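You operate a simulated robot arm through the tools that you are given. There is no shell and no other tool. Be economical: measure what you need, move in short steps, check, and stop when the job is done.

Carry out the task below with a simulated robot arm. There is one attempt and no reset: what you move stays moved.

JOB
Put the black sensor that says "one right" from the top of the sack table on top of the brown carton there and the black sensor marked "two left" on top of the block there. Set down upright: black sensor.

It is judged by the outcome, as a careful person would: the job done as asked, and still so three seconds after it is handed in. It fails if anything else is knocked over, pushed out of place, dropped, spilled or broken.

ROBOT AND FRAMES
A 6-joint arm with a two-finger parallel gripper on a trunk, on a base that drives. Base frame: it is fixed to the floor where the robot stands at the start and does not move with it; the origin is under the middle of the robot, x ahead of it, y to its left, z up. Units: m, rad, N and s.
With the tool pointing down near the work surface it reaches from about 0.44 to 0.86 m from the robot's upright axis, wherever it stands. Its first joint turns from -2.007 to 2.007 rad. Payload 4.2 kg.
The tool frame sits at the grasp point between the pads (the TCP): z along the fingers, y along the line on which they close. The tips reach 0.023 m beyond it. Largest opening 0.094 m; finger width 0.038, thickness 0.01; the body of the gripper, 0.054 by 0.096 m, starts 0.039 m behind the TCP.
Orientation is that of the tool frame in the base frame, as [roll, pitch, yaw] about the fixed x, y, z axes, in that order (R = Rz(yaw) Ry(pitch) Rx(roll)). With the fingers straight down and closing along the base's y, the tool's x points along the base's -x, its y along +y and its z along -z.

CONTROLS
- The arm moves only by the tool jog_arm. Its argument "steps" is a list of rows, each a list of 3 entries, a list of its own where there are three numbers: the shift along the tool's x, y, z in m, then the turn, a rotation vector about the tool's x, y, z in rad, then the closure, from 0 (fully open) to 1 (shut). In form: [[[x, y, z], [rx, ry, rz], hand], ...]. A call has 1 to 20 rows; each row shifts and turns the commanded pose from where the row before left it, along the tool's axes as they then stand. Each row takes 0.2 s and may step no farther than 0.05 m and 0.15 rad from the row before; otherwise, or with a gripper value out of range, the whole call is refused. A pose out of reach is approached as far as the arm can. The call stops where the force on the tool passes 40 N (or 10 N more than at its start, if that is more) or the arm is blocked; 0.2 s more then pass. Each finger travels about 0.108 m/s and halts on what it meets, pressing with about 31 N; the grip force reading is that of the motor and also rises with nothing between the fingers. The clock runs only during rows and for 0.2 s after the last one: add rows that do not move to give the fingers time. The reply holds the time, the measured pose of the TCP, the force on the tool along the base axes, the opening and the grip force, in the units named above and with some noise, with the torque about the TCP (base axes, N m) and any sound that the robot's microphone picked up.
- Cameras (640 x 400 px; columns grow to the right, rows downward): "scene" is now at [0.2353, 0.1877, 1.3071]; the picture's right is [-0.10, -0.99, 0.00], its down [-0.67, 0.07, -0.74] and it looks along [0.73, -0.08, -0.68] (base axes); focal length 256 px, centre (320, 200). "wrist" rides on the gripper at [0.086, 0.016, -0.075] in the tool frame; the picture's right is [-0.18, 0.98, 0.00], its down [-0.58, -0.11, -0.81] and it looks along [-0.79, -0.15, 0.59] (tool axes); focal length 243 px, centre (320, 200). There is no depth. A picture from a camera that has moved, and an enlarged one, comes with that camera's place and axes in the base frame and with its lens.
- capture(camera): a new picture of that camera. The clock stands still meanwhile.
- slide_trunk(by): slides the trunk up (or, below 0, down) by that many m; the arm and the scene camera ride with it, the base frame stays. It gives what a move gives, with no picture.
- steer(legs): drives the robot by 1 to 6 legs, each [ahead, turn to the left] in m and rad, along the robot's own axes; the way and the turn of a leg run together, so that a leg with both is an arc; at most 1.5 m and 3.142 rad a leg. The arm and the cameras ride along, it lands a little off, and it stops where it bumps. It gives what a move gives.
- head_to(pan, tilt): turns the head with the scene camera to pan (to the left, within 1.396 rad either way) and tilt (down, from -0.506 to 1.204), counted from straight ahead of the robot. It gives what a move gives.
- inspect(camera, box): a new picture of the part [left, top, right, bottom] of that camera's present view, enlarged. The clock stands still meanwhile.
- hand_in(): hands the job in; it is judged then, once.

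Go step by step. Nothing tells you exact positions but the pictures and the camera data: compare them with the known pose of the tool, close in by small moves and look again before you grip or let go. The budget is 120 turns and 98 pictures, counting those below and the enlarged ones. Unless the task says otherwise, let go and move clear before handing in, and close with one line.

The tools are called after "Emit:" as a command line: name --argument value ..., lists and objects as JSON in quotes. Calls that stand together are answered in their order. jog_arm: Moves the arm, as the interface text tells. Its arguments: {"type":"object","properties":{"steps":{"type":"array"}},"required":["steps"]} The other tools are called the same way: slide_trunk (by) slides the trunk up or down; steer (legs) drives the base; head_to (pan, tilt) turns the head that bears the scene camera; capture (camera) takes a picture; inspect (camera, box) takes an enlarged picture of a part of a camera's view; hand_in () hands the job in.

At the start:

```text
t: 0.0
tool_pos: [0.5419, 0.2644, 1.026]
ee_rot: [3.14, 0.0, 3.141]
contact_force: [-0.6, 0.4, -0.6]
torque: [-0.01, 0.01, 0.01]
gripper_width: 0.0941
grip_force: 0.1
trunk travel left (down, up): [-0.675, 0.315]
robot x, y, heading: [0.0025, -0.0017, 0.001]
head pan, tilt: [-0.103, 0.744]
```

scene: 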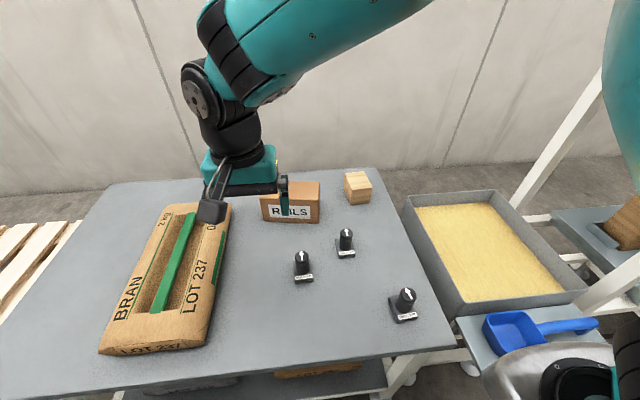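
wrist: 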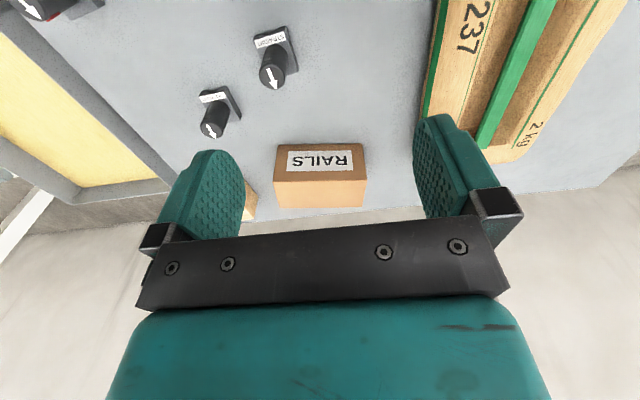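

I see three black sensors on the table, a brown RAILS carton and a wooden block. I'll read the labels first.

Emit:
inspect --camera "scene" --box '[270, 210, 430, 330]'

Emit:
inspect --camera "scene" --box '[240, 150, 400, 250]'

Emit:
inspect --camera "scene" --box '[285, 240, 325, 290]'

Emit:
inspect --camera "scene" --box '[380, 280, 430, 330]'

Emit:
inspect --camera "scene" --box '[325, 222, 365, 262]'

```text
3.33 times, centred on (350, 270) of scene
camera zoom: at [0.2353, 0.1877, 1.3071], right [-0.1, -0.99, 0.0], down [-0.67, 0.07, -0.74], along [0.73, -0.08, -0.68], focal length 855 px, centre (220, -33)
```

zoom: 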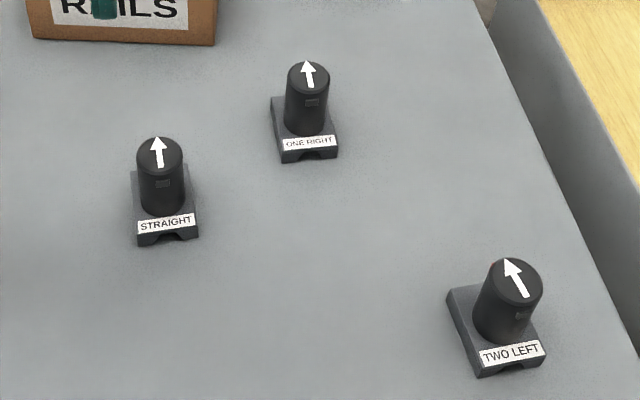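

```text
4.00 times, centred on (320, 200) of scene
camera zoom: at [0.2353, 0.1877, 1.3071], right [-0.1, -0.99, 0.0], down [-0.67, 0.07, -0.74], along [0.73, -0.08, -0.68], focal length 1026 px, centre (320, 200)
```

zoom: 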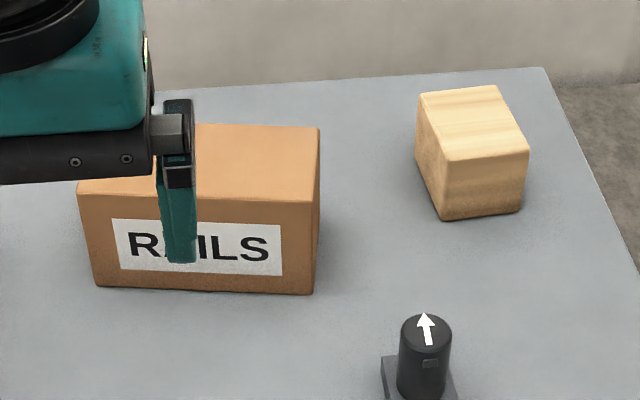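

```text
8.00 times, centred on (305, 265) of scene
camera zoom: at [0.2353, 0.1877, 1.3071], right [-0.1, -0.99, 0.0], down [-0.67, 0.07, -0.74], along [0.73, -0.08, -0.68], focal length 2052 px, centre (440, -320)
```

zoom: 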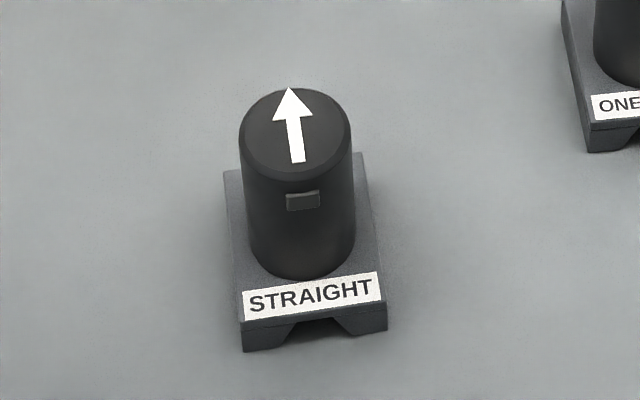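

```text
8.00 times, centred on (405, 305) of scene
camera zoom: at [0.2353, 0.1877, 1.3071], right [-0.1, -0.99, 0.0], down [-0.67, 0.07, -0.74], along [0.73, -0.08, -0.68], focal length 2052 px, centre (-360, -640)
```

zoom: 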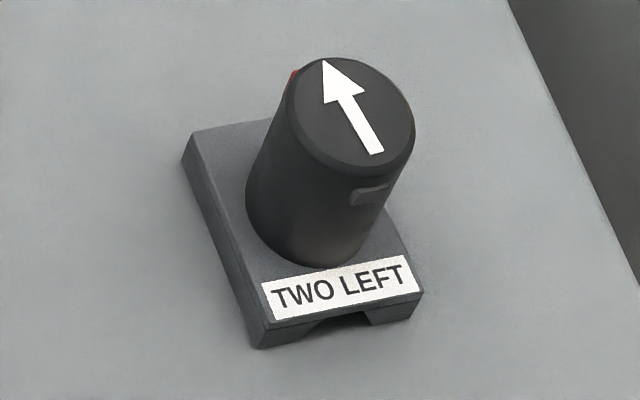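

```text
10.00 times, centred on (345, 242) of scene
camera zoom: at [0.2353, 0.1877, 1.3071], right [-0.1, -0.99, 0.0], down [-0.67, 0.07, -0.74], along [0.73, -0.08, -0.68], focal length 2565 px, centre (70, -220)
```

zoom: 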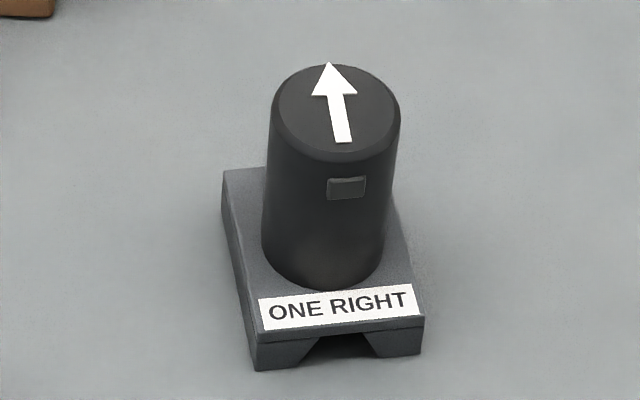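

The labels read "one right" at about (0.66, 0.075) and "two left" at about (0.48, -0.027). The carton top is near (0.82, 0.21, 0.815) and the block top near (0.88, -0.005, 0.785). I'm moving above "one right" first.

Emit:
jog_arm --steps '[[[-0.0236, -0.0378, 0], [0, 0, 0], 0], [[-0.0236, -0.0378, 0], [0, 0, 0], 0], [[-0.0236, -0.0378, 0], [0, 0, 0], 0], [[-0.0236, -0.0378, 0], [0, 0, 0], 0], [[-0.0236, -0.0378, 0], [0, 0, 0], 0], [[0, 0, 0.04], [0, 0, 0.035], 0], [[0, 0, 0.04], [0, 0, 0.035], 0], [[0, 0, 0.04], [0, 0, 0], 0], [[0, 0, 0.04], [0, 0, 0], 0], [[0, 0, 0], [0, 0, 0], 0]]'

Emit:
capture --camera "wrist"

Emit:
capture --camera "scene"

```text
t: 2.2
tool_pos: [0.6622, 0.0748, 0.8665]
ee_rot: [-3.141, 0.0, 3.073]
contact_force: [0.7, -0.1, 0.0]
torque: [0.04, 0.0, -0.02]
gripper_width: 0.0942
grip_force: 0.0
trunk travel left (down, up): [-0.675, 0.315]
robot x, y, heading: [-0.0002, 0.001, 0.006]
head pan, tilt: [-0.103, 0.744]
```

```text
90 pictures are left
camera wrist: at [0.5759, 0.0967, 0.941], right [0.25, 0.97, 0.0], down [0.57, -0.15, 0.81], along [0.78, -0.2, -0.59], focal length 243 px, centre (320, 200)
```

wrist: 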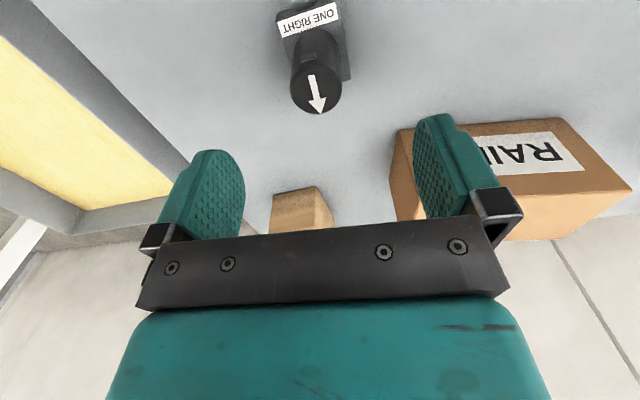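

```text
89 pictures are left
camera scene: at [0.2353, 0.1877, 1.3072], right [-0.1, -0.99, 0.0], down [-0.67, 0.07, -0.74], along [0.73, -0.08, -0.68], focal length 256 px, centre (320, 200)
```

scene: 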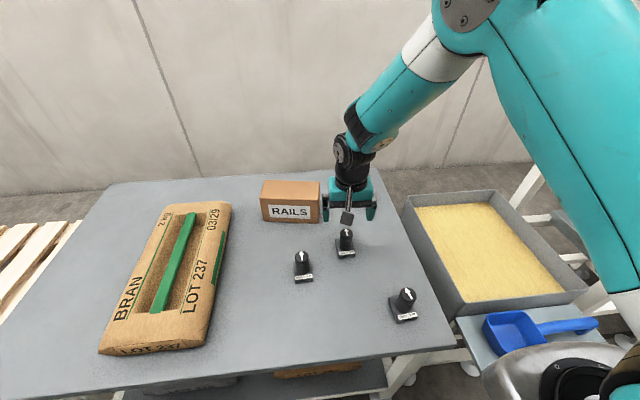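

The tool sits over "one right" to within a few millimetres. I'm descending partway to check.

Emit:
jog_arm --steps '[[[0.003, -0.0015, 0.03], [0, 0, 0], 0], [[0, 0, 0.025], [0, 0, 0], 0], [[0, 0, 0], [0, 0, 0], 0]]'

Emit:
inspect --camera "scene" --box '[305, 180, 385, 270]'

Emit:
capture --camera "wrist"

```text
t: 3.0
tool_pos: [0.6575, 0.0731, 0.8099]
ee_rot: [-3.14, -0.001, 3.072]
contact_force: [-0.7, -0.7, 0.3]
torque: [-0.01, 0.01, -0.01]
gripper_width: 0.094
grip_force: 0.0
trunk travel left (down, up): [-0.675, 0.315]
robot x, y, heading: [-0.0025, -0.0001, 0.003]
head pan, tilt: [-0.103, 0.744]
```

```text
4.44 times, centred on (345, 225) of scene
camera zoom: at [0.2353, 0.1877, 1.3072], right [-0.1, -0.99, 0.0], down [-0.67, 0.07, -0.74], along [0.73, -0.08, -0.68], focal length 1140 px, centre (209, 89)
```

zoom: 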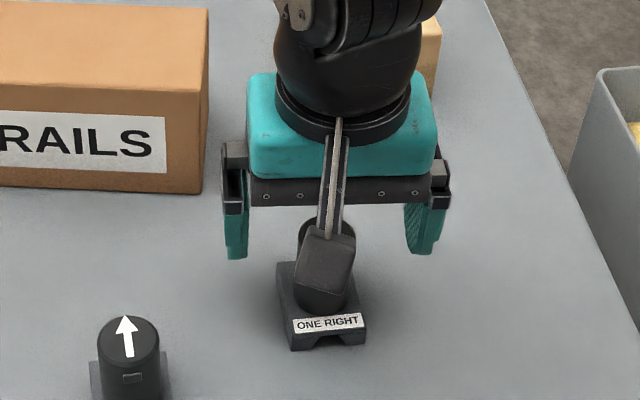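

```text
87 pictures are left
camera wrist: at [0.5713, 0.0955, 0.8849], right [0.25, 0.97, 0.0], down [0.57, -0.15, 0.81], along [0.78, -0.2, -0.59], focal length 243 px, centre (320, 200)
```

wrist: 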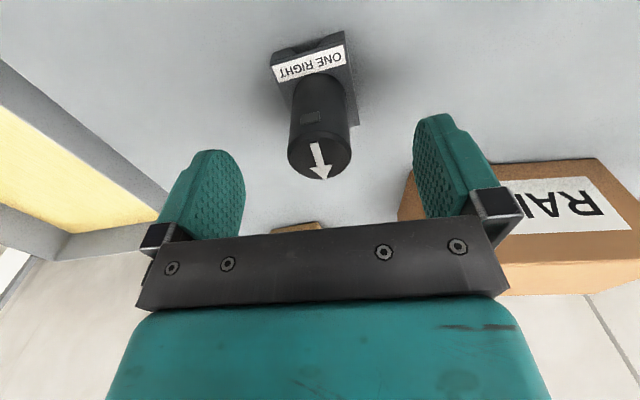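

Two views put the sensor's top at about z = 0.798, x = 0.654. I'm shifting 4 mm, lowering and closing.

Emit:
jog_arm --steps '[[[0.004, 0.0, 0.015], [0, 0, 0], 0], [[0, 0, 0.021], [0, 0, 0], 0], [[0, 0, 0], [0, 0, 0], 0], [[0, 0, 0], [0, 0, 0], 0.5], [[0, 0, 0], [0, 0, 0], 1], [[0, 0, 0], [0, 0, 0], 1], [[0, 0, 0], [0, 0, 0], 1]]'

Emit:
inspect --camera "scene" --box '[305, 180, 385, 270]'

Emit:
capture --camera "wrist"

```text
t: 4.6
tool_pos: [0.6526, 0.0727, 0.7751]
ee_rot: [-3.141, 0.001, 3.071]
contact_force: [0.4, -0.4, -0.2]
torque: [0.02, 0.03, -0.01]
gripper_width: 0.033
grip_force: 30.7
trunk travel left (down, up): [-0.675, 0.315]
robot x, y, heading: [-0.0005, -0.0037, 0.002]
head pan, tilt: [-0.103, 0.744]
```

```text
4.44 times, centred on (345, 225) of scene
camera zoom: at [0.2354, 0.1877, 1.3071], right [-0.1, -0.99, 0.0], down [-0.67, 0.07, -0.74], along [0.73, -0.08, -0.68], focal length 1140 px, centre (209, 89)
```

zoom: 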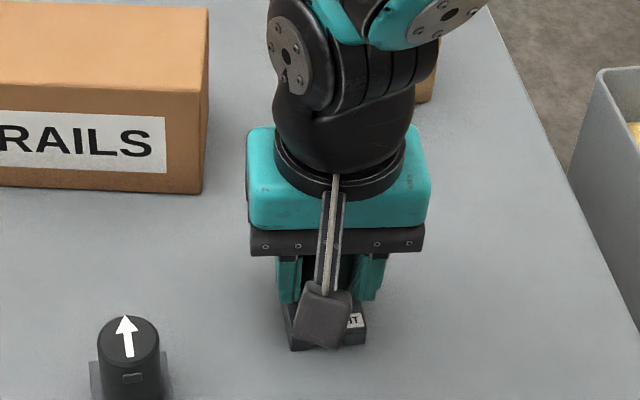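

```text
85 pictures are left
camera wrist: at [0.5661, 0.0954, 0.8497], right [0.25, 0.97, 0.0], down [0.57, -0.15, 0.81], along [0.78, -0.2, -0.59], focal length 243 px, centre (320, 200)
```

wrist: 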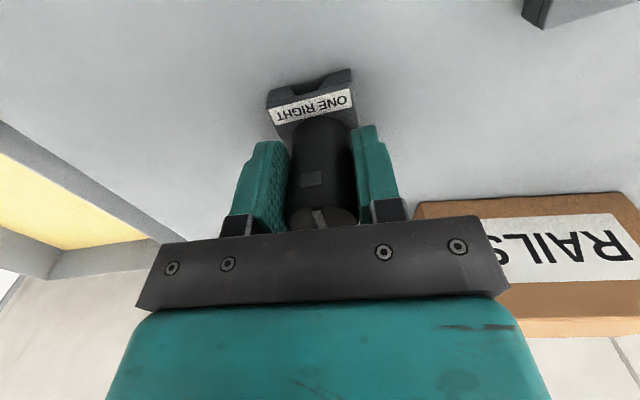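

"One right" is gripped. I'm lifting it and carrying it over the carton.

Emit:
jog_arm --steps '[[[0, 0, -0.02], [0, 0, 0], 1], [[0, 0, -0.04], [0, 0, 0], 1], [[0, 0, -0.045], [0, 0, 0], 1], [[0, 0, -0.04], [0, 0, 0], 1], [[-0.03, 0.0304, 0], [0, 0, 0], 1], [[-0.03, 0.0304, 0], [0, 0, 0], 1], [[-0.03, 0.0304, 0], [0, 0, 0], 1], [[-0.03, 0.0304, 0], [0, 0, 0], 1], [[-0.03, 0.0304, 0], [0, 0, 0], 1], [[0, 0, 0], [0, 0, 0], 1]]'

Emit:
capture --camera "scene"

Emit:
capture --camera "wrist"

```text
t: 6.8
tool_pos: [0.8129, 0.2172, 0.9213]
ee_rot: [-3.139, -0.002, 3.072]
contact_force: [-0.6, -0.5, 0.1]
torque: [-0.03, -0.03, -0.02]
gripper_width: 0.033
grip_force: 30.8
trunk travel left (down, up): [-0.675, 0.315]
robot x, y, heading: [-0.0022, -0.0002, 0.007]
head pan, tilt: [-0.103, 0.744]
```

```text
84 pictures are left
camera scene: at [0.2351, 0.1876, 1.307], right [-0.1, -0.99, 0.0], down [-0.67, 0.07, -0.74], along [0.73, -0.08, -0.68], focal length 256 px, centre (320, 200)
```

scene: 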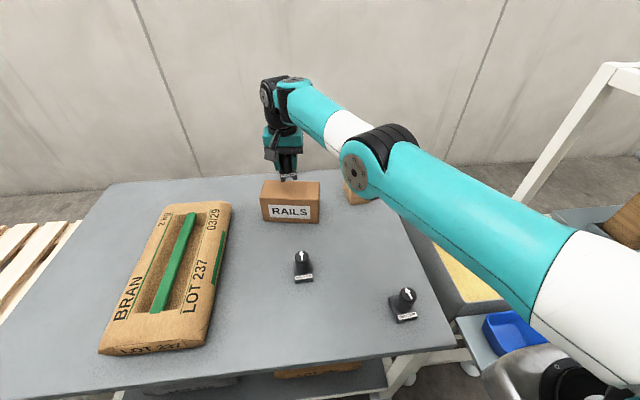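

```text
83 pictures are left
camera wrist: at [0.7261, 0.2394, 0.9955], right [0.25, 0.97, 0.0], down [0.57, -0.15, 0.81], along [0.78, -0.2, -0.59], focal length 243 px, centre (320, 200)
```

wrist: 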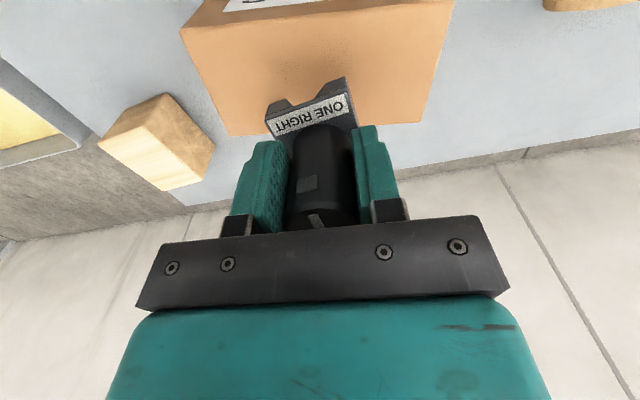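

Reach is fine, and the wrist view confirms the carton's centre near (0.819, 0.213). I'm lowering to just above its top.

Emit:
jog_arm --steps '[[[0, -0.003, 0.02], [0, 0, 0], 1], [[0, 0, 0.015], [0, 0, 0], 1], [[0, 0, 0.01], [0, 0, 0], 1], [[0, 0, 0], [0, 0, 0], 1]]'

Emit:
inspect --camera "scene" --box '[240, 120, 340, 230]'

Emit:
capture --camera "wrist"

```text
t: 7.8
tool_pos: [0.8123, 0.2152, 0.8751]
ee_rot: [3.14, 0.001, 3.072]
contact_force: [0.6, 0.7, -1.4]
torque: [0.02, -0.02, 0.02]
gripper_width: 0.0332
grip_force: 30.9
trunk travel left (down, up): [-0.675, 0.315]
robot x, y, heading: [-0.0005, 0.0023, 0.003]
head pan, tilt: [-0.103, 0.744]
```

```text
3.64 times, centred on (290, 175) of scene
camera zoom: at [0.2353, 0.1877, 1.3071], right [-0.1, -0.99, 0.0], down [-0.67, 0.07, -0.74], along [0.73, -0.08, -0.68], focal length 933 px, centre (429, 291)
```

zoom: 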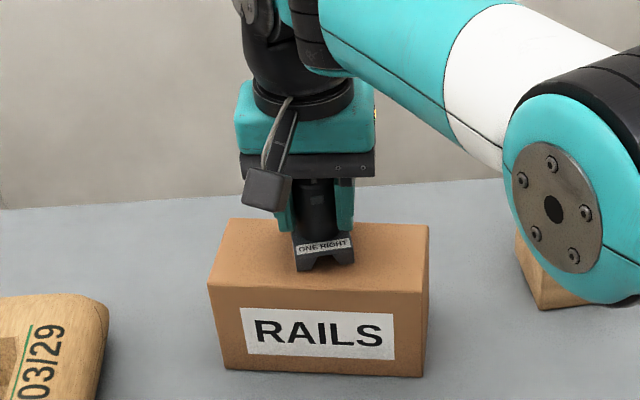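

```text
81 pictures are left
camera wrist: at [0.7267, 0.2361, 0.9498], right [0.25, 0.97, 0.0], down [0.57, -0.15, 0.81], along [0.78, -0.2, -0.59], focal length 243 px, centre (320, 200)
```

wrist: 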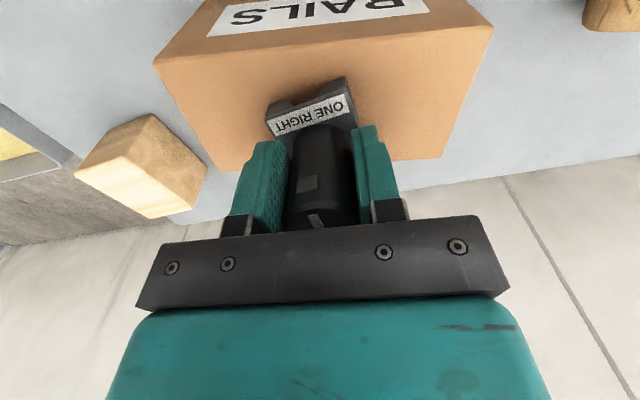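

It's nearly touching, with a bit less margin at the back edge, so I'm pulling it 5 mm toward the robot and lowering in 1 mm steps.

Emit:
jog_arm --steps '[[[0.005, 0, 0], [0, 0, 0], 1], [[0, 0, 0.001], [0, 0, 0], 1], [[0, 0, 0.001], [0, 0, 0], 1], [[0, 0, 0.001], [0, 0, 0], 1], [[0, 0, 0], [0, 0, 0], 1]]'

```text
t: 9.0
tool_pos: [0.8078, 0.213, 0.8738]
ee_rot: [3.142, -0.001, 3.073]
contact_force: [-1.3, -0.8, 3.6]
torque: [0.02, 0.15, 0.03]
gripper_width: 0.0332
grip_force: 31.5
trunk travel left (down, up): [-0.675, 0.315]
robot x, y, heading: [-0.0022, 0.0023, 0.0]
head pan, tilt: [-0.103, 0.744]
```

Contact is made at about 3.6 N. I'm opening, then backing straight up.

Emit:
jog_arm --steps '[[[0, 0, 0], [0, 0, 0], 0.5], [[0, 0, 0], [0, 0, 0], 0.3], [[0, 0, 0], [0, 0, 0], 0.1], [[0, 0, 0], [0, 0, 0], 0], [[0, 0, -0.02], [0, 0, 0], 0], [[0, 0, -0.03], [0, 0, 0], 0], [[0, 0, -0.03], [0, 0, 0], 0], [[0, 0, 0], [0, 0, 0], 0]]'

Emit:
capture --camera "wrist"

Emit:
inspect --camera "scene" --box '[240, 120, 340, 230]'

```text
t: 10.8
tool_pos: [0.8081, 0.2134, 0.9521]
ee_rot: [3.142, 0.0, 3.071]
contact_force: [0.2, 0.2, 0.3]
torque: [-0.02, 0.02, -0.01]
gripper_width: 0.094
grip_force: 0.1
trunk travel left (down, up): [-0.675, 0.315]
robot x, y, heading: [0.0008, 0.002, -0.003]
head pan, tilt: [-0.103, 0.744]
```

```text
80 pictures are left
camera wrist: at [0.7216, 0.2358, 1.0273], right [0.25, 0.97, 0.0], down [0.57, -0.15, 0.81], along [0.78, -0.2, -0.59], focal length 243 px, centre (320, 200)
```

wrist: 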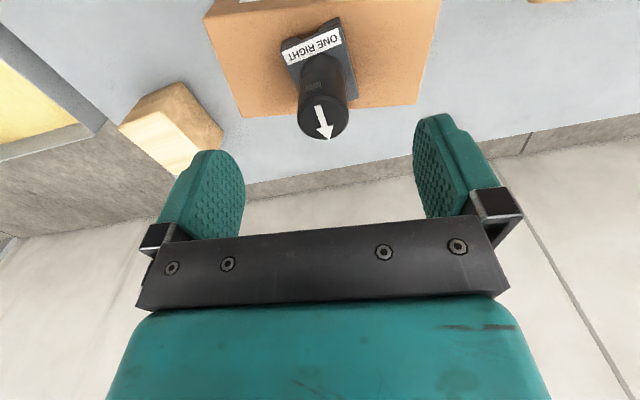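

```text
3.64 times, centred on (290, 175) of scene
camera zoom: at [0.2354, 0.1877, 1.3071], right [-0.1, -0.99, 0.0], down [-0.67, 0.07, -0.74], along [0.73, -0.08, -0.68], focal length 933 px, centre (429, 291)
```

zoom: 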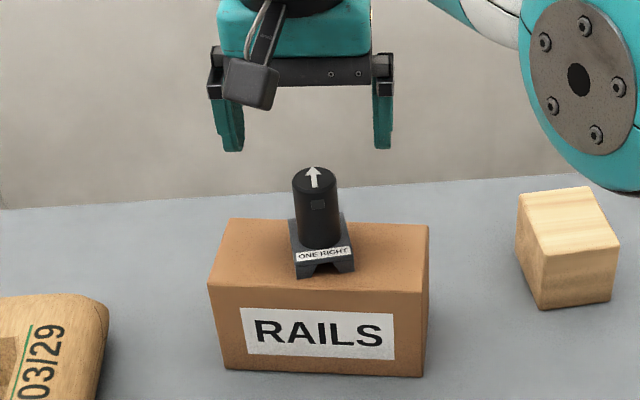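

"One right" is standing upright on the carton. Next I'm moving over "two left" at about (0.476, -0.024).

Emit:
jog_arm --steps '[[[0, 0, -0.03], [0, 0, 0], 0], [[0.03145, -0.02598, 0], [0, 0, 0], 0], [[0.03145, -0.02598, 0], [0, 0, 0], 0], [[0.03145, -0.02598, 0], [0, 0, 0], 0], [[0.03145, -0.02598, 0], [0, 0, 0], 0], [[0.03145, -0.02598, 0], [0, 0, 0], 0], [[0.03145, -0.02598, 0], [0, 0, 0], 0], [[0.03145, -0.02598, 0], [0, 0, 0], 0], [[0.03145, -0.02598, 0], [0, 0, 0], 0], [[0.03145, -0.02598, 0], [0, 0, 0], 0], [[0.03145, -0.02598, 0], [0, 0, 0], 0], [[0, 0, 0.04], [0, 0, -0.135], 0], [[0, 0, 0.04], [0, 0, -0.135], 0], [[0, 0, 0.03], [0, 0, 0], 0], [[0, 0, 0], [0, 0, 0], 0]]'

Emit:
capture --camera "wrist"

Emit:
capture --camera "scene"

```text
t: 14.0
tool_pos: [0.478, -0.0235, 0.8704]
ee_rot: [3.141, 0.001, -2.94]
contact_force: [-0.8, -0.4, -0.1]
torque: [0.0, -0.01, 0.0]
gripper_width: 0.0943
grip_force: 0.0
trunk travel left (down, up): [-0.675, 0.315]
robot x, y, heading: [0.003, 0.0014, -0.002]
head pan, tilt: [-0.103, 0.744]
```

```text
78 pictures are left
camera wrist: at [0.3888, -0.0249, 0.9446], right [-0.01, 1.0, 0.0], down [0.59, 0.01, 0.81], along [0.81, 0.01, -0.59], focal length 243 px, centre (320, 200)
```

wrist: 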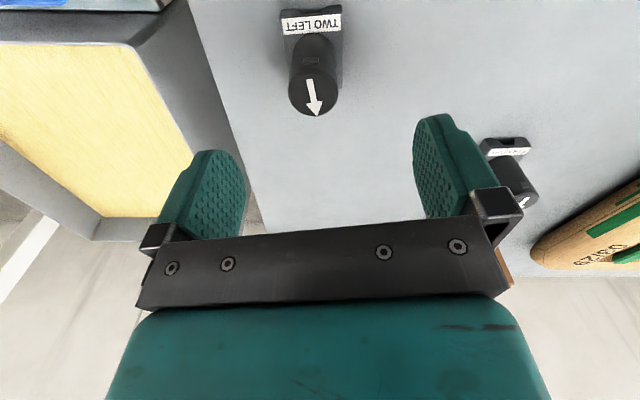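

```text
77 pictures are left
camera scene: at [0.2352, 0.1876, 1.3072], right [-0.1, -0.99, 0.0], down [-0.67, 0.07, -0.74], along [0.73, -0.08, -0.68], focal length 256 px, centre (320, 200)
```

scene: 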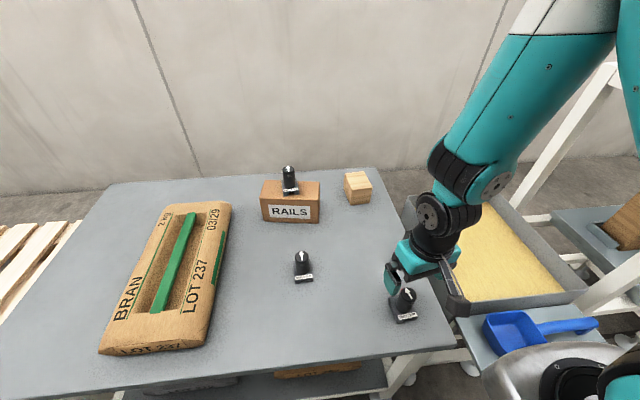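

The sensor's axis is about 5 mm toward the robot and 4 mm to the right of the tool. I'm correcting, descending and gripping.

Emit:
jog_arm --steps '[[[0.0045, -0.004, 0.03], [0, 0, 0], 0], [[0, 0, 0.02], [0, 0, 0], 0], [[0, 0, 0], [0, 0, 0], 0]]'

Emit:
capture --camera "wrist"

```text
t: 14.8
tool_pos: [0.4737, -0.0287, 0.8216]
ee_rot: [-3.142, 0.0, -2.944]
contact_force: [0.3, -0.3, -0.3]
torque: [-0.01, -0.02, 0.03]
gripper_width: 0.0941
grip_force: 0.1
trunk travel left (down, up): [-0.675, 0.315]
robot x, y, heading: [-0.0011, -0.0004, -0.001]
head pan, tilt: [-0.103, 0.744]
```

```text
76 pictures are left
camera wrist: at [0.3843, -0.031, 0.8963], right [-0.01, 1.0, 0.0], down [0.59, 0.01, 0.81], along [0.81, 0.01, -0.59], focal length 243 px, centre (320, 200)
```

wrist: 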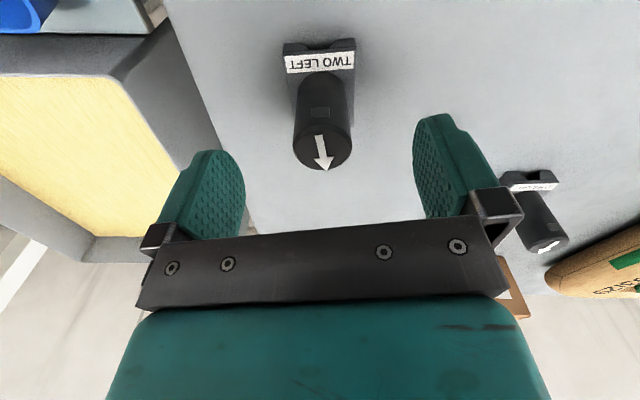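

It's aligned. I'm lowering the rest and closing.

Emit:
jog_arm --steps '[[[0.001, 0.001, 0.025], [0, 0, 0], 0], [[0, 0, 0.022], [0, 0, 0], 0], [[0, 0, 0], [0, 0, 0], 0], [[0, 0, 0], [0, 0, 0], 0.5], [[0, 0, 0], [0, 0, 0], 1], [[0, 0, 0], [0, 0, 0], 1], [[0, 0, 0], [0, 0, 0], 1]]'

Emit:
capture --camera "wrist"

```text
t: 16.4
tool_pos: [0.4713, -0.0282, 0.774]
ee_rot: [-3.141, -0.001, -2.943]
contact_force: [0.4, -0.7, -0.5]
torque: [-0.03, 0.0, -0.02]
gripper_width: 0.0332
grip_force: 31.2
trunk travel left (down, up): [-0.675, 0.315]
robot x, y, heading: [0.0017, -0.0001, 0.004]
head pan, tilt: [-0.103, 0.744]
```

```text
75 pictures are left
camera wrist: at [0.3821, -0.0301, 0.8494], right [-0.01, 1.0, 0.0], down [0.59, 0.01, 0.81], along [0.81, 0.01, -0.59], focal length 243 px, centre (320, 200)
```

wrist: 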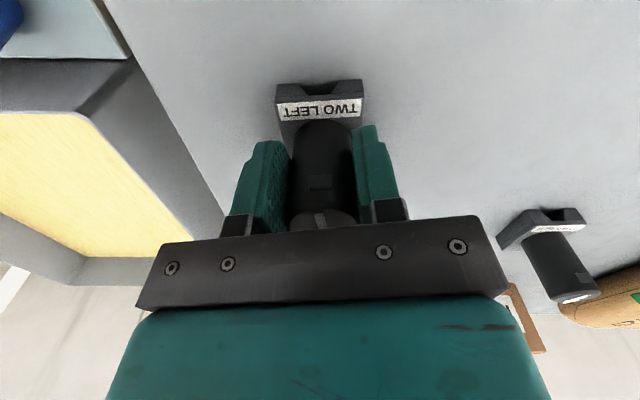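

"Two left" is gripped. I'm lifting, squaring up, and carrying it toward the block.

Emit:
jog_arm --steps '[[[0, 0, -0.02], [0, 0, 0], 1], [[0, 0, -0.04], [0, 0, 0], 1], [[0, 0, -0.045], [0, 0, 0], 1], [[0, 0, -0.04], [0, 0, 0.1], 1], [[0, 0, 0], [0, 0, 0.1], 1], [[-0.0386, 0.0027, 0], [0, 0, 0], 1], [[-0.0386, 0.0027, 0], [0, 0, 0], 1], [[-0.0386, 0.0027, 0], [0, 0, 0], 1], [[-0.0386, 0.0027, 0], [0, 0, 0], 1], [[-0.0386, 0.0027, 0], [0, 0, 0], 1], [[-0.0386, 0.0027, 0], [0, 0, 0], 1], [[-0.0386, 0.0027, 0], [0, 0, 0], 1], [[-0.0386, 0.0027, 0], [0, 0, 0], 1], [[0, 0, 0], [0, 0, 0], 1]]'

Emit:
capture --camera "wrist"

Emit:
head_to --pan -0.1 --tilt 1.15

Emit:
capture --camera "scene"

```text
t: 19.4
tool_pos: [0.7876, -0.0053, 0.9178]
ee_rot: [3.14, -0.001, -3.141]
contact_force: [0.4, 0.3, -1.0]
torque: [0.0, 0.01, 0.0]
gripper_width: 0.0332
grip_force: 31.5
out of reach, approached as far as the arm can: row 3
trunk travel left (down, up): [-0.675, 0.315]
robot x, y, heading: [-0.0001, 0.0019, -0.0]
head pan, tilt: [-0.103, 0.744]
```

```text
74 pictures are left
camera wrist: at [0.7004, 0.011, 0.9932], right [0.18, 0.98, 0.0], down [0.58, -0.11, 0.81], along [0.79, -0.15, -0.59], focal length 243 px, centre (320, 200)
```

wrist: 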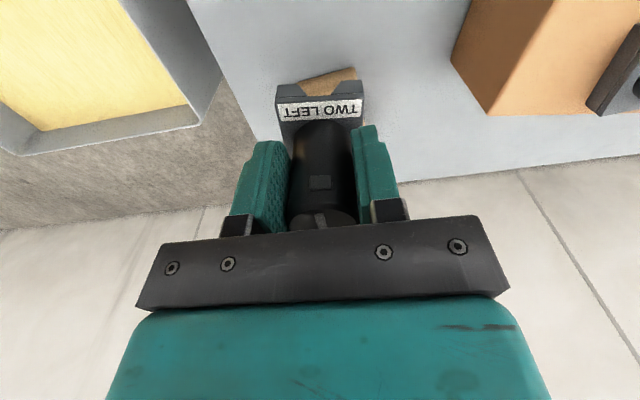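

```text
t: 20.3
tool_pos: [0.7877, -0.0047, 0.9182]
ee_rot: [-3.141, 0.001, 3.141]
contact_force: [0.1, 0.1, -0.8]
torque: [0.0, 0.02, -0.01]
gripper_width: 0.033
grip_force: 31.4
trunk travel left (down, up): [-0.675, 0.315]
robot x, y, heading: [0.001, 0.0025, 0.0]
head pan, tilt: [-0.099, 1.15]
```

```text
73 pictures are left
camera scene: at [0.212, 0.1903, 1.2777], right [-0.1, -1.0, 0.0], down [-0.91, 0.09, -0.41], along [0.41, -0.04, -0.91], focal length 256 px, centre (320, 200)
```

scene: 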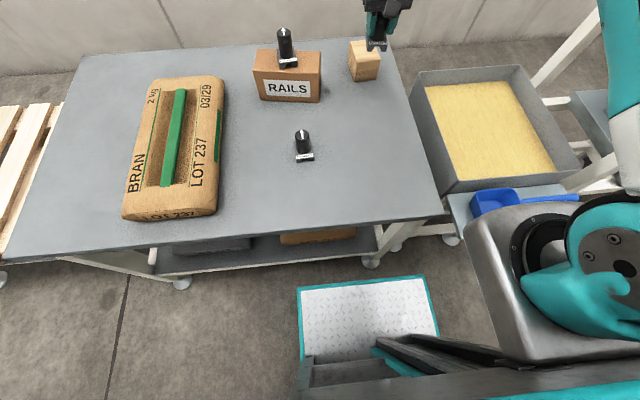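

The robot's base has about 10 cm of clearance to the table's leg. I'm driving 6 cm ahead so the block is comfortably in reach.

Emit:
steer --legs '[[0.06, 0]]'

Emit:
head_to --pan -0.2 --tilt 0.744

Emit:
capture --camera "scene"

Emit:
capture --camera "wrist"

```text
t: 21.2
tool_pos: [0.8491, -0.0065, 0.9172]
ee_rot: [-3.141, 0.0, 3.14]
contact_force: [-0.6, -0.7, -1.8]
torque: [-0.01, 0.02, -0.02]
gripper_width: 0.0331
grip_force: 30.1
trunk travel left (down, up): [-0.675, 0.315]
robot x, y, heading: [0.0596, -0.0006, -0.004]
head pan, tilt: [-0.099, 1.15]
```

```text
t: 22.1
tool_pos: [0.8484, -0.0062, 0.9189]
ee_rot: [3.14, 0.001, 3.14]
contact_force: [-0.2, 0.0, -0.7]
torque: [-0.01, -0.05, -0.01]
gripper_width: 0.0334
grip_force: 31.5
trunk travel left (down, up): [-0.675, 0.315]
robot x, y, heading: [0.0602, -0.0044, 0.002]
head pan, tilt: [-0.201, 0.744]
```

```text
72 pictures are left
camera scene: at [0.2948, 0.1793, 1.307], right [-0.2, -0.98, 0.0], down [-0.66, 0.14, -0.74], along [0.72, -0.15, -0.68], focal length 256 px, centre (320, 200)
```

scene: 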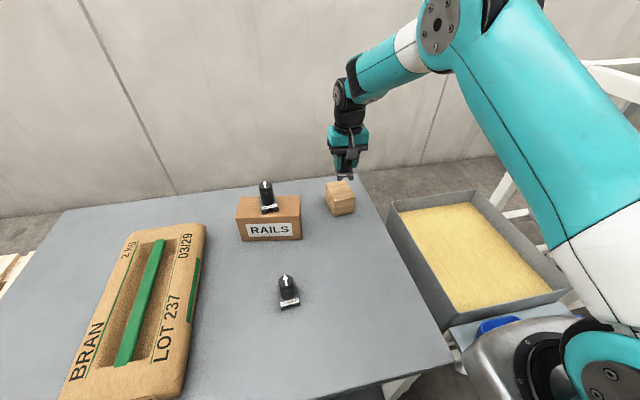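

```text
71 pictures are left
camera wrist: at [0.7606, 0.0101, 0.993], right [0.19, 0.98, 0.0], down [0.58, -0.11, 0.81], along [0.79, -0.15, -0.59], focal length 243 px, centre (320, 200)
```

wrist: 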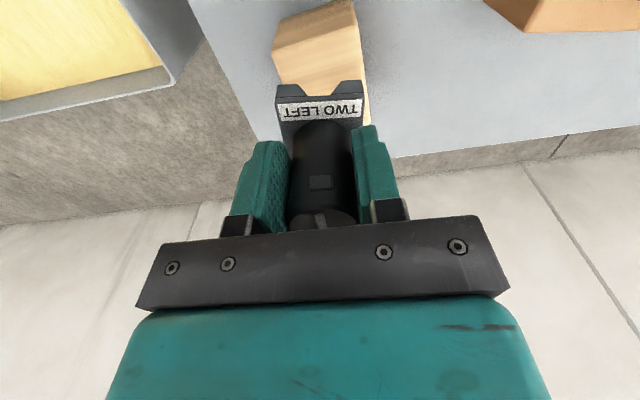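

Emit:
inspect --camera "scene" --box '[300, 140, 380, 220]'

```text
5.00 times, centred on (340, 180) of scene
camera zoom: at [0.2948, 0.1793, 1.307], right [-0.2, -0.98, 0.0], down [-0.66, 0.14, -0.74], along [0.72, -0.15, -0.68], focal length 1283 px, centre (220, 300)
```

zoom: 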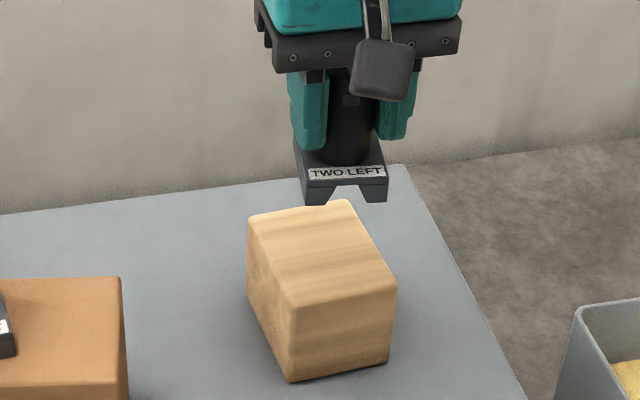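

The block's top is centred near (0.8835, -0.0045), z about 0.785. I'm moving over it and lowering to just above.

Emit:
jog_arm --steps '[[[-0.0275, 0.0015, 0], [0, 0, -0.04], 1], [[0, 0, 0], [0, 0, 0], 1], [[0, 0, 0.03], [0, 0, 0], 1], [[0, 0, 0.025], [0, 0, 0], 1], [[0, 0, 0.015], [0, 0, 0], 1], [[0, 0, 0], [0, 0, 0], 1]]'

Emit:
inspect --camera "scene" --box '[300, 140, 380, 220]'

Emit:
capture --camera "wrist"

```text
t: 23.5
tool_pos: [0.8771, -0.0035, 0.8488]
ee_rot: [-3.141, 0.001, -3.103]
contact_force: [-0.4, -0.4, -1.0]
torque: [0.0, 0.04, 0.03]
gripper_width: 0.033
grip_force: 30.9
trunk travel left (down, up): [-0.675, 0.315]
robot x, y, heading: [0.0613, -0.0011, -0.005]
head pan, tilt: [-0.201, 0.744]
```

```text
5.00 times, centred on (340, 180) of scene
camera zoom: at [0.2948, 0.1793, 1.3071], right [-0.2, -0.98, 0.0], down [-0.66, 0.14, -0.74], along [0.72, -0.15, -0.68], focal length 1283 px, centre (220, 300)
```

zoom: 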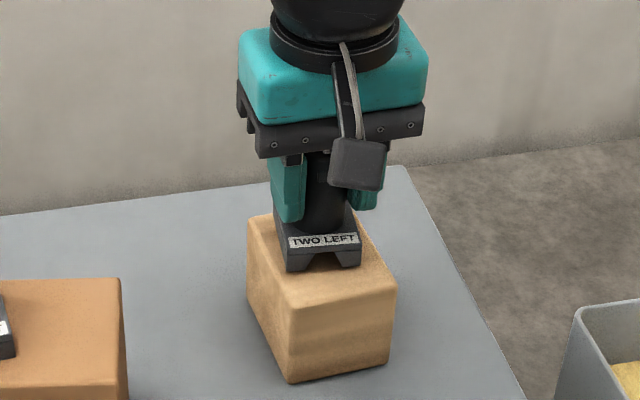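

```text
68 pictures are left
camera wrist: at [0.788, 0.0087, 0.9227], right [0.15, 0.99, 0.0], down [0.58, -0.09, 0.81], along [0.8, -0.12, -0.59], focal length 243 px, centre (320, 200)
```

wrist: 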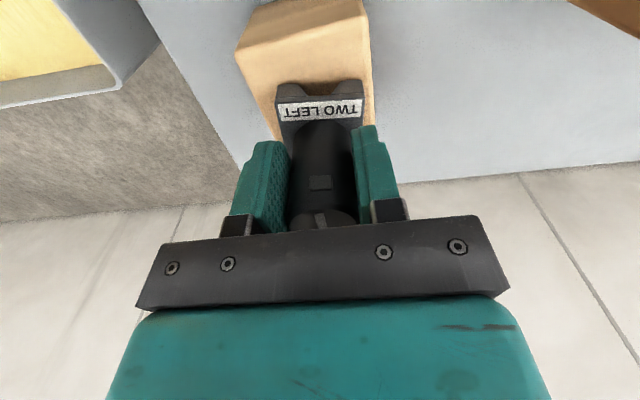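

It's slightly left and deep on the block. I'm shifting 3 mm right and 5 mm toward the robot, then lowering until it touches.

Emit:
jog_arm --steps '[[[0.005, -0.003, 0], [0, 0, 0], 1], [[0, 0, 0.004], [0, 0, 0], 1], [[0, 0, 0.002], [0, 0, 0], 1], [[0, 0, 0.001], [0, 0, 0], 1], [[0, 0, 0], [0, 0, 0], 1]]'

Emit:
inspect --camera "scene" --box '[300, 140, 380, 220]'

```text
t: 24.7
tool_pos: [0.8716, -0.0075, 0.8444]
ee_rot: [-3.14, 0.005, -3.103]
contact_force: [-0.8, -1.2, 27.6]
torque: [-0.07, 0.39, 0.03]
gripper_width: 0.0332
grip_force: 31.2
trunk travel left (down, up): [-0.675, 0.315]
robot x, y, heading: [0.0617, 0.0007, 0.002]
head pan, tilt: [-0.201, 0.744]
```

```text
5.00 times, centred on (340, 180) of scene
camera zoom: at [0.2936, 0.1793, 1.3077], right [-0.2, -0.98, 0.0], down [-0.66, 0.14, -0.74], along [0.72, -0.15, -0.68], focal length 1283 px, centre (220, 300)
```

zoom: 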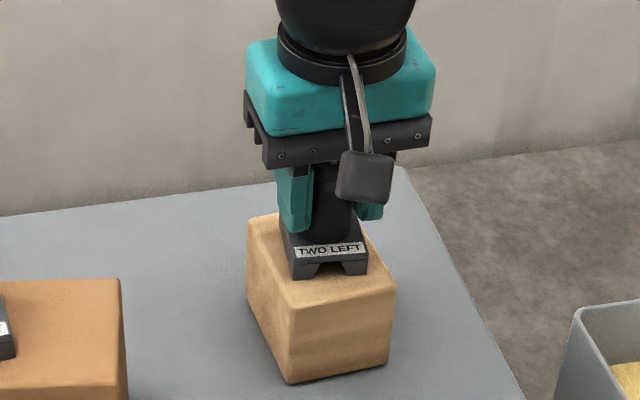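

It's resting on the block with 27 N of press. I'm easing up a bit before releasing.

Emit:
jog_arm --steps '[[[0, 0, -0.001], [0, 0, 0], 1], [[0, 0, -0.001], [0, 0, 0], 1], [[0, 0, 0], [0, 0, 0], 1]]'

```text
t: 25.5
tool_pos: [0.8712, -0.0069, 0.8434]
ee_rot: [-3.14, 0.003, -3.101]
contact_force: [7.1, 2.6, 20.5]
torque: [0.14, -0.65, 0.02]
gripper_width: 0.0331
grip_force: 31.2
trunk travel left (down, up): [-0.675, 0.315]
robot x, y, heading: [0.0605, -0.0021, -0.001]
head pan, tilt: [-0.201, 0.744]
```

Emit:
jog_arm --steps '[[[0, 0, -0.001], [0, 0, 0], 1], [[0, 0, -0.0005], [0, 0, 0], 1], [[0, 0, 0], [0, 0, 0], 1]]'

```text
t: 26.3
tool_pos: [0.8714, -0.0077, 0.8428]
ee_rot: [3.141, -0.004, -3.103]
contact_force: [2.5, 0.6, 9.0]
torque: [0.15, -0.46, 0.07]
gripper_width: 0.0333
grip_force: 31.2
trunk travel left (down, up): [-0.675, 0.315]
robot x, y, heading: [0.0598, 0.0008, 0.0]
head pan, tilt: [-0.201, 0.744]
```

The press is down to 9 N. I'm easing a little more, then opening and rising.

Emit:
jog_arm --steps '[[[0, 0, -0.0007], [0, 0, 0], 1], [[0, 0, 0], [0, 0, 0], 1], [[0, 0, 0], [0, 0, 0], 0.5], [[0, 0, 0], [0, 0, 0], 0.3], [[0, 0, 0], [0, 0, 0], 0.1], [[0, 0, 0], [0, 0, 0], 0], [[0, 0, -0.02], [0, 0, 0], 0], [[0, 0, -0.03], [0, 0, 0], 0], [[0, 0, -0.04], [0, 0, 0], 0], [[0, 0, -0.04], [0, 0, 0], 0], [[0, 0, 0], [0, 0, 0], 0]]'

Emit:
inspect --camera "scene" --box '[220, 120, 380, 240]'

Emit:
capture --camera "wrist"

Emit:
capture --camera "scene"

```text
t: 28.7
tool_pos: [0.8711, -0.0077, 0.9762]
ee_rot: [3.141, 0.0, -3.103]
contact_force: [-0.2, 0.2, -0.7]
torque: [-0.03, -0.01, -0.04]
gripper_width: 0.0939
grip_force: 0.2
trunk travel left (down, up): [-0.675, 0.315]
robot x, y, heading: [0.0605, 0.001, -0.001]
head pan, tilt: [-0.201, 0.744]
```

```text
3.33 times, centred on (300, 180) of scene
camera zoom: at [0.2948, 0.1793, 1.3071], right [-0.2, -0.98, 0.0], down [-0.66, 0.14, -0.74], along [0.72, -0.15, -0.68], focal length 855 px, centre (387, 267)
```

zoom: 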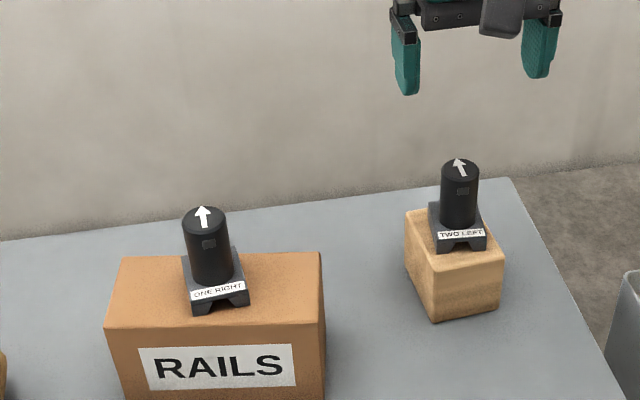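

```text
65 pictures are left
camera wrist: at [0.7824, 0.0042, 1.0515], right [0.15, 0.99, 0.0], down [0.59, -0.09, 0.81], along [0.8, -0.12, -0.59], focal length 243 px, centre (320, 200)
```

wrist: 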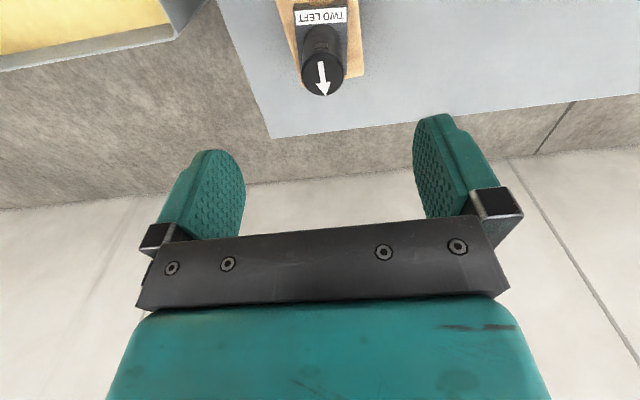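

```text
64 pictures are left
camera scene: at [0.2948, 0.1793, 1.3071], right [-0.2, -0.98, 0.0], down [-0.66, 0.14, -0.74], along [0.72, -0.15, -0.68], focal length 256 px, centre (320, 200)
```

scene: 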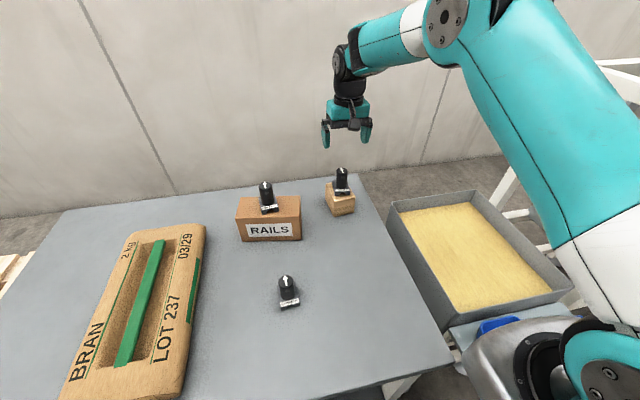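

Both sensors stand upright on their targets, nothing else has moved, and the gripper is clear, so I'm handing in.

Emit:
hand_in

```text
The job is handed in.
```

The "one right" sensor is standing upright on the brown carton and the "two left" sensor is standing upright on the block; nothing else was disturbed.
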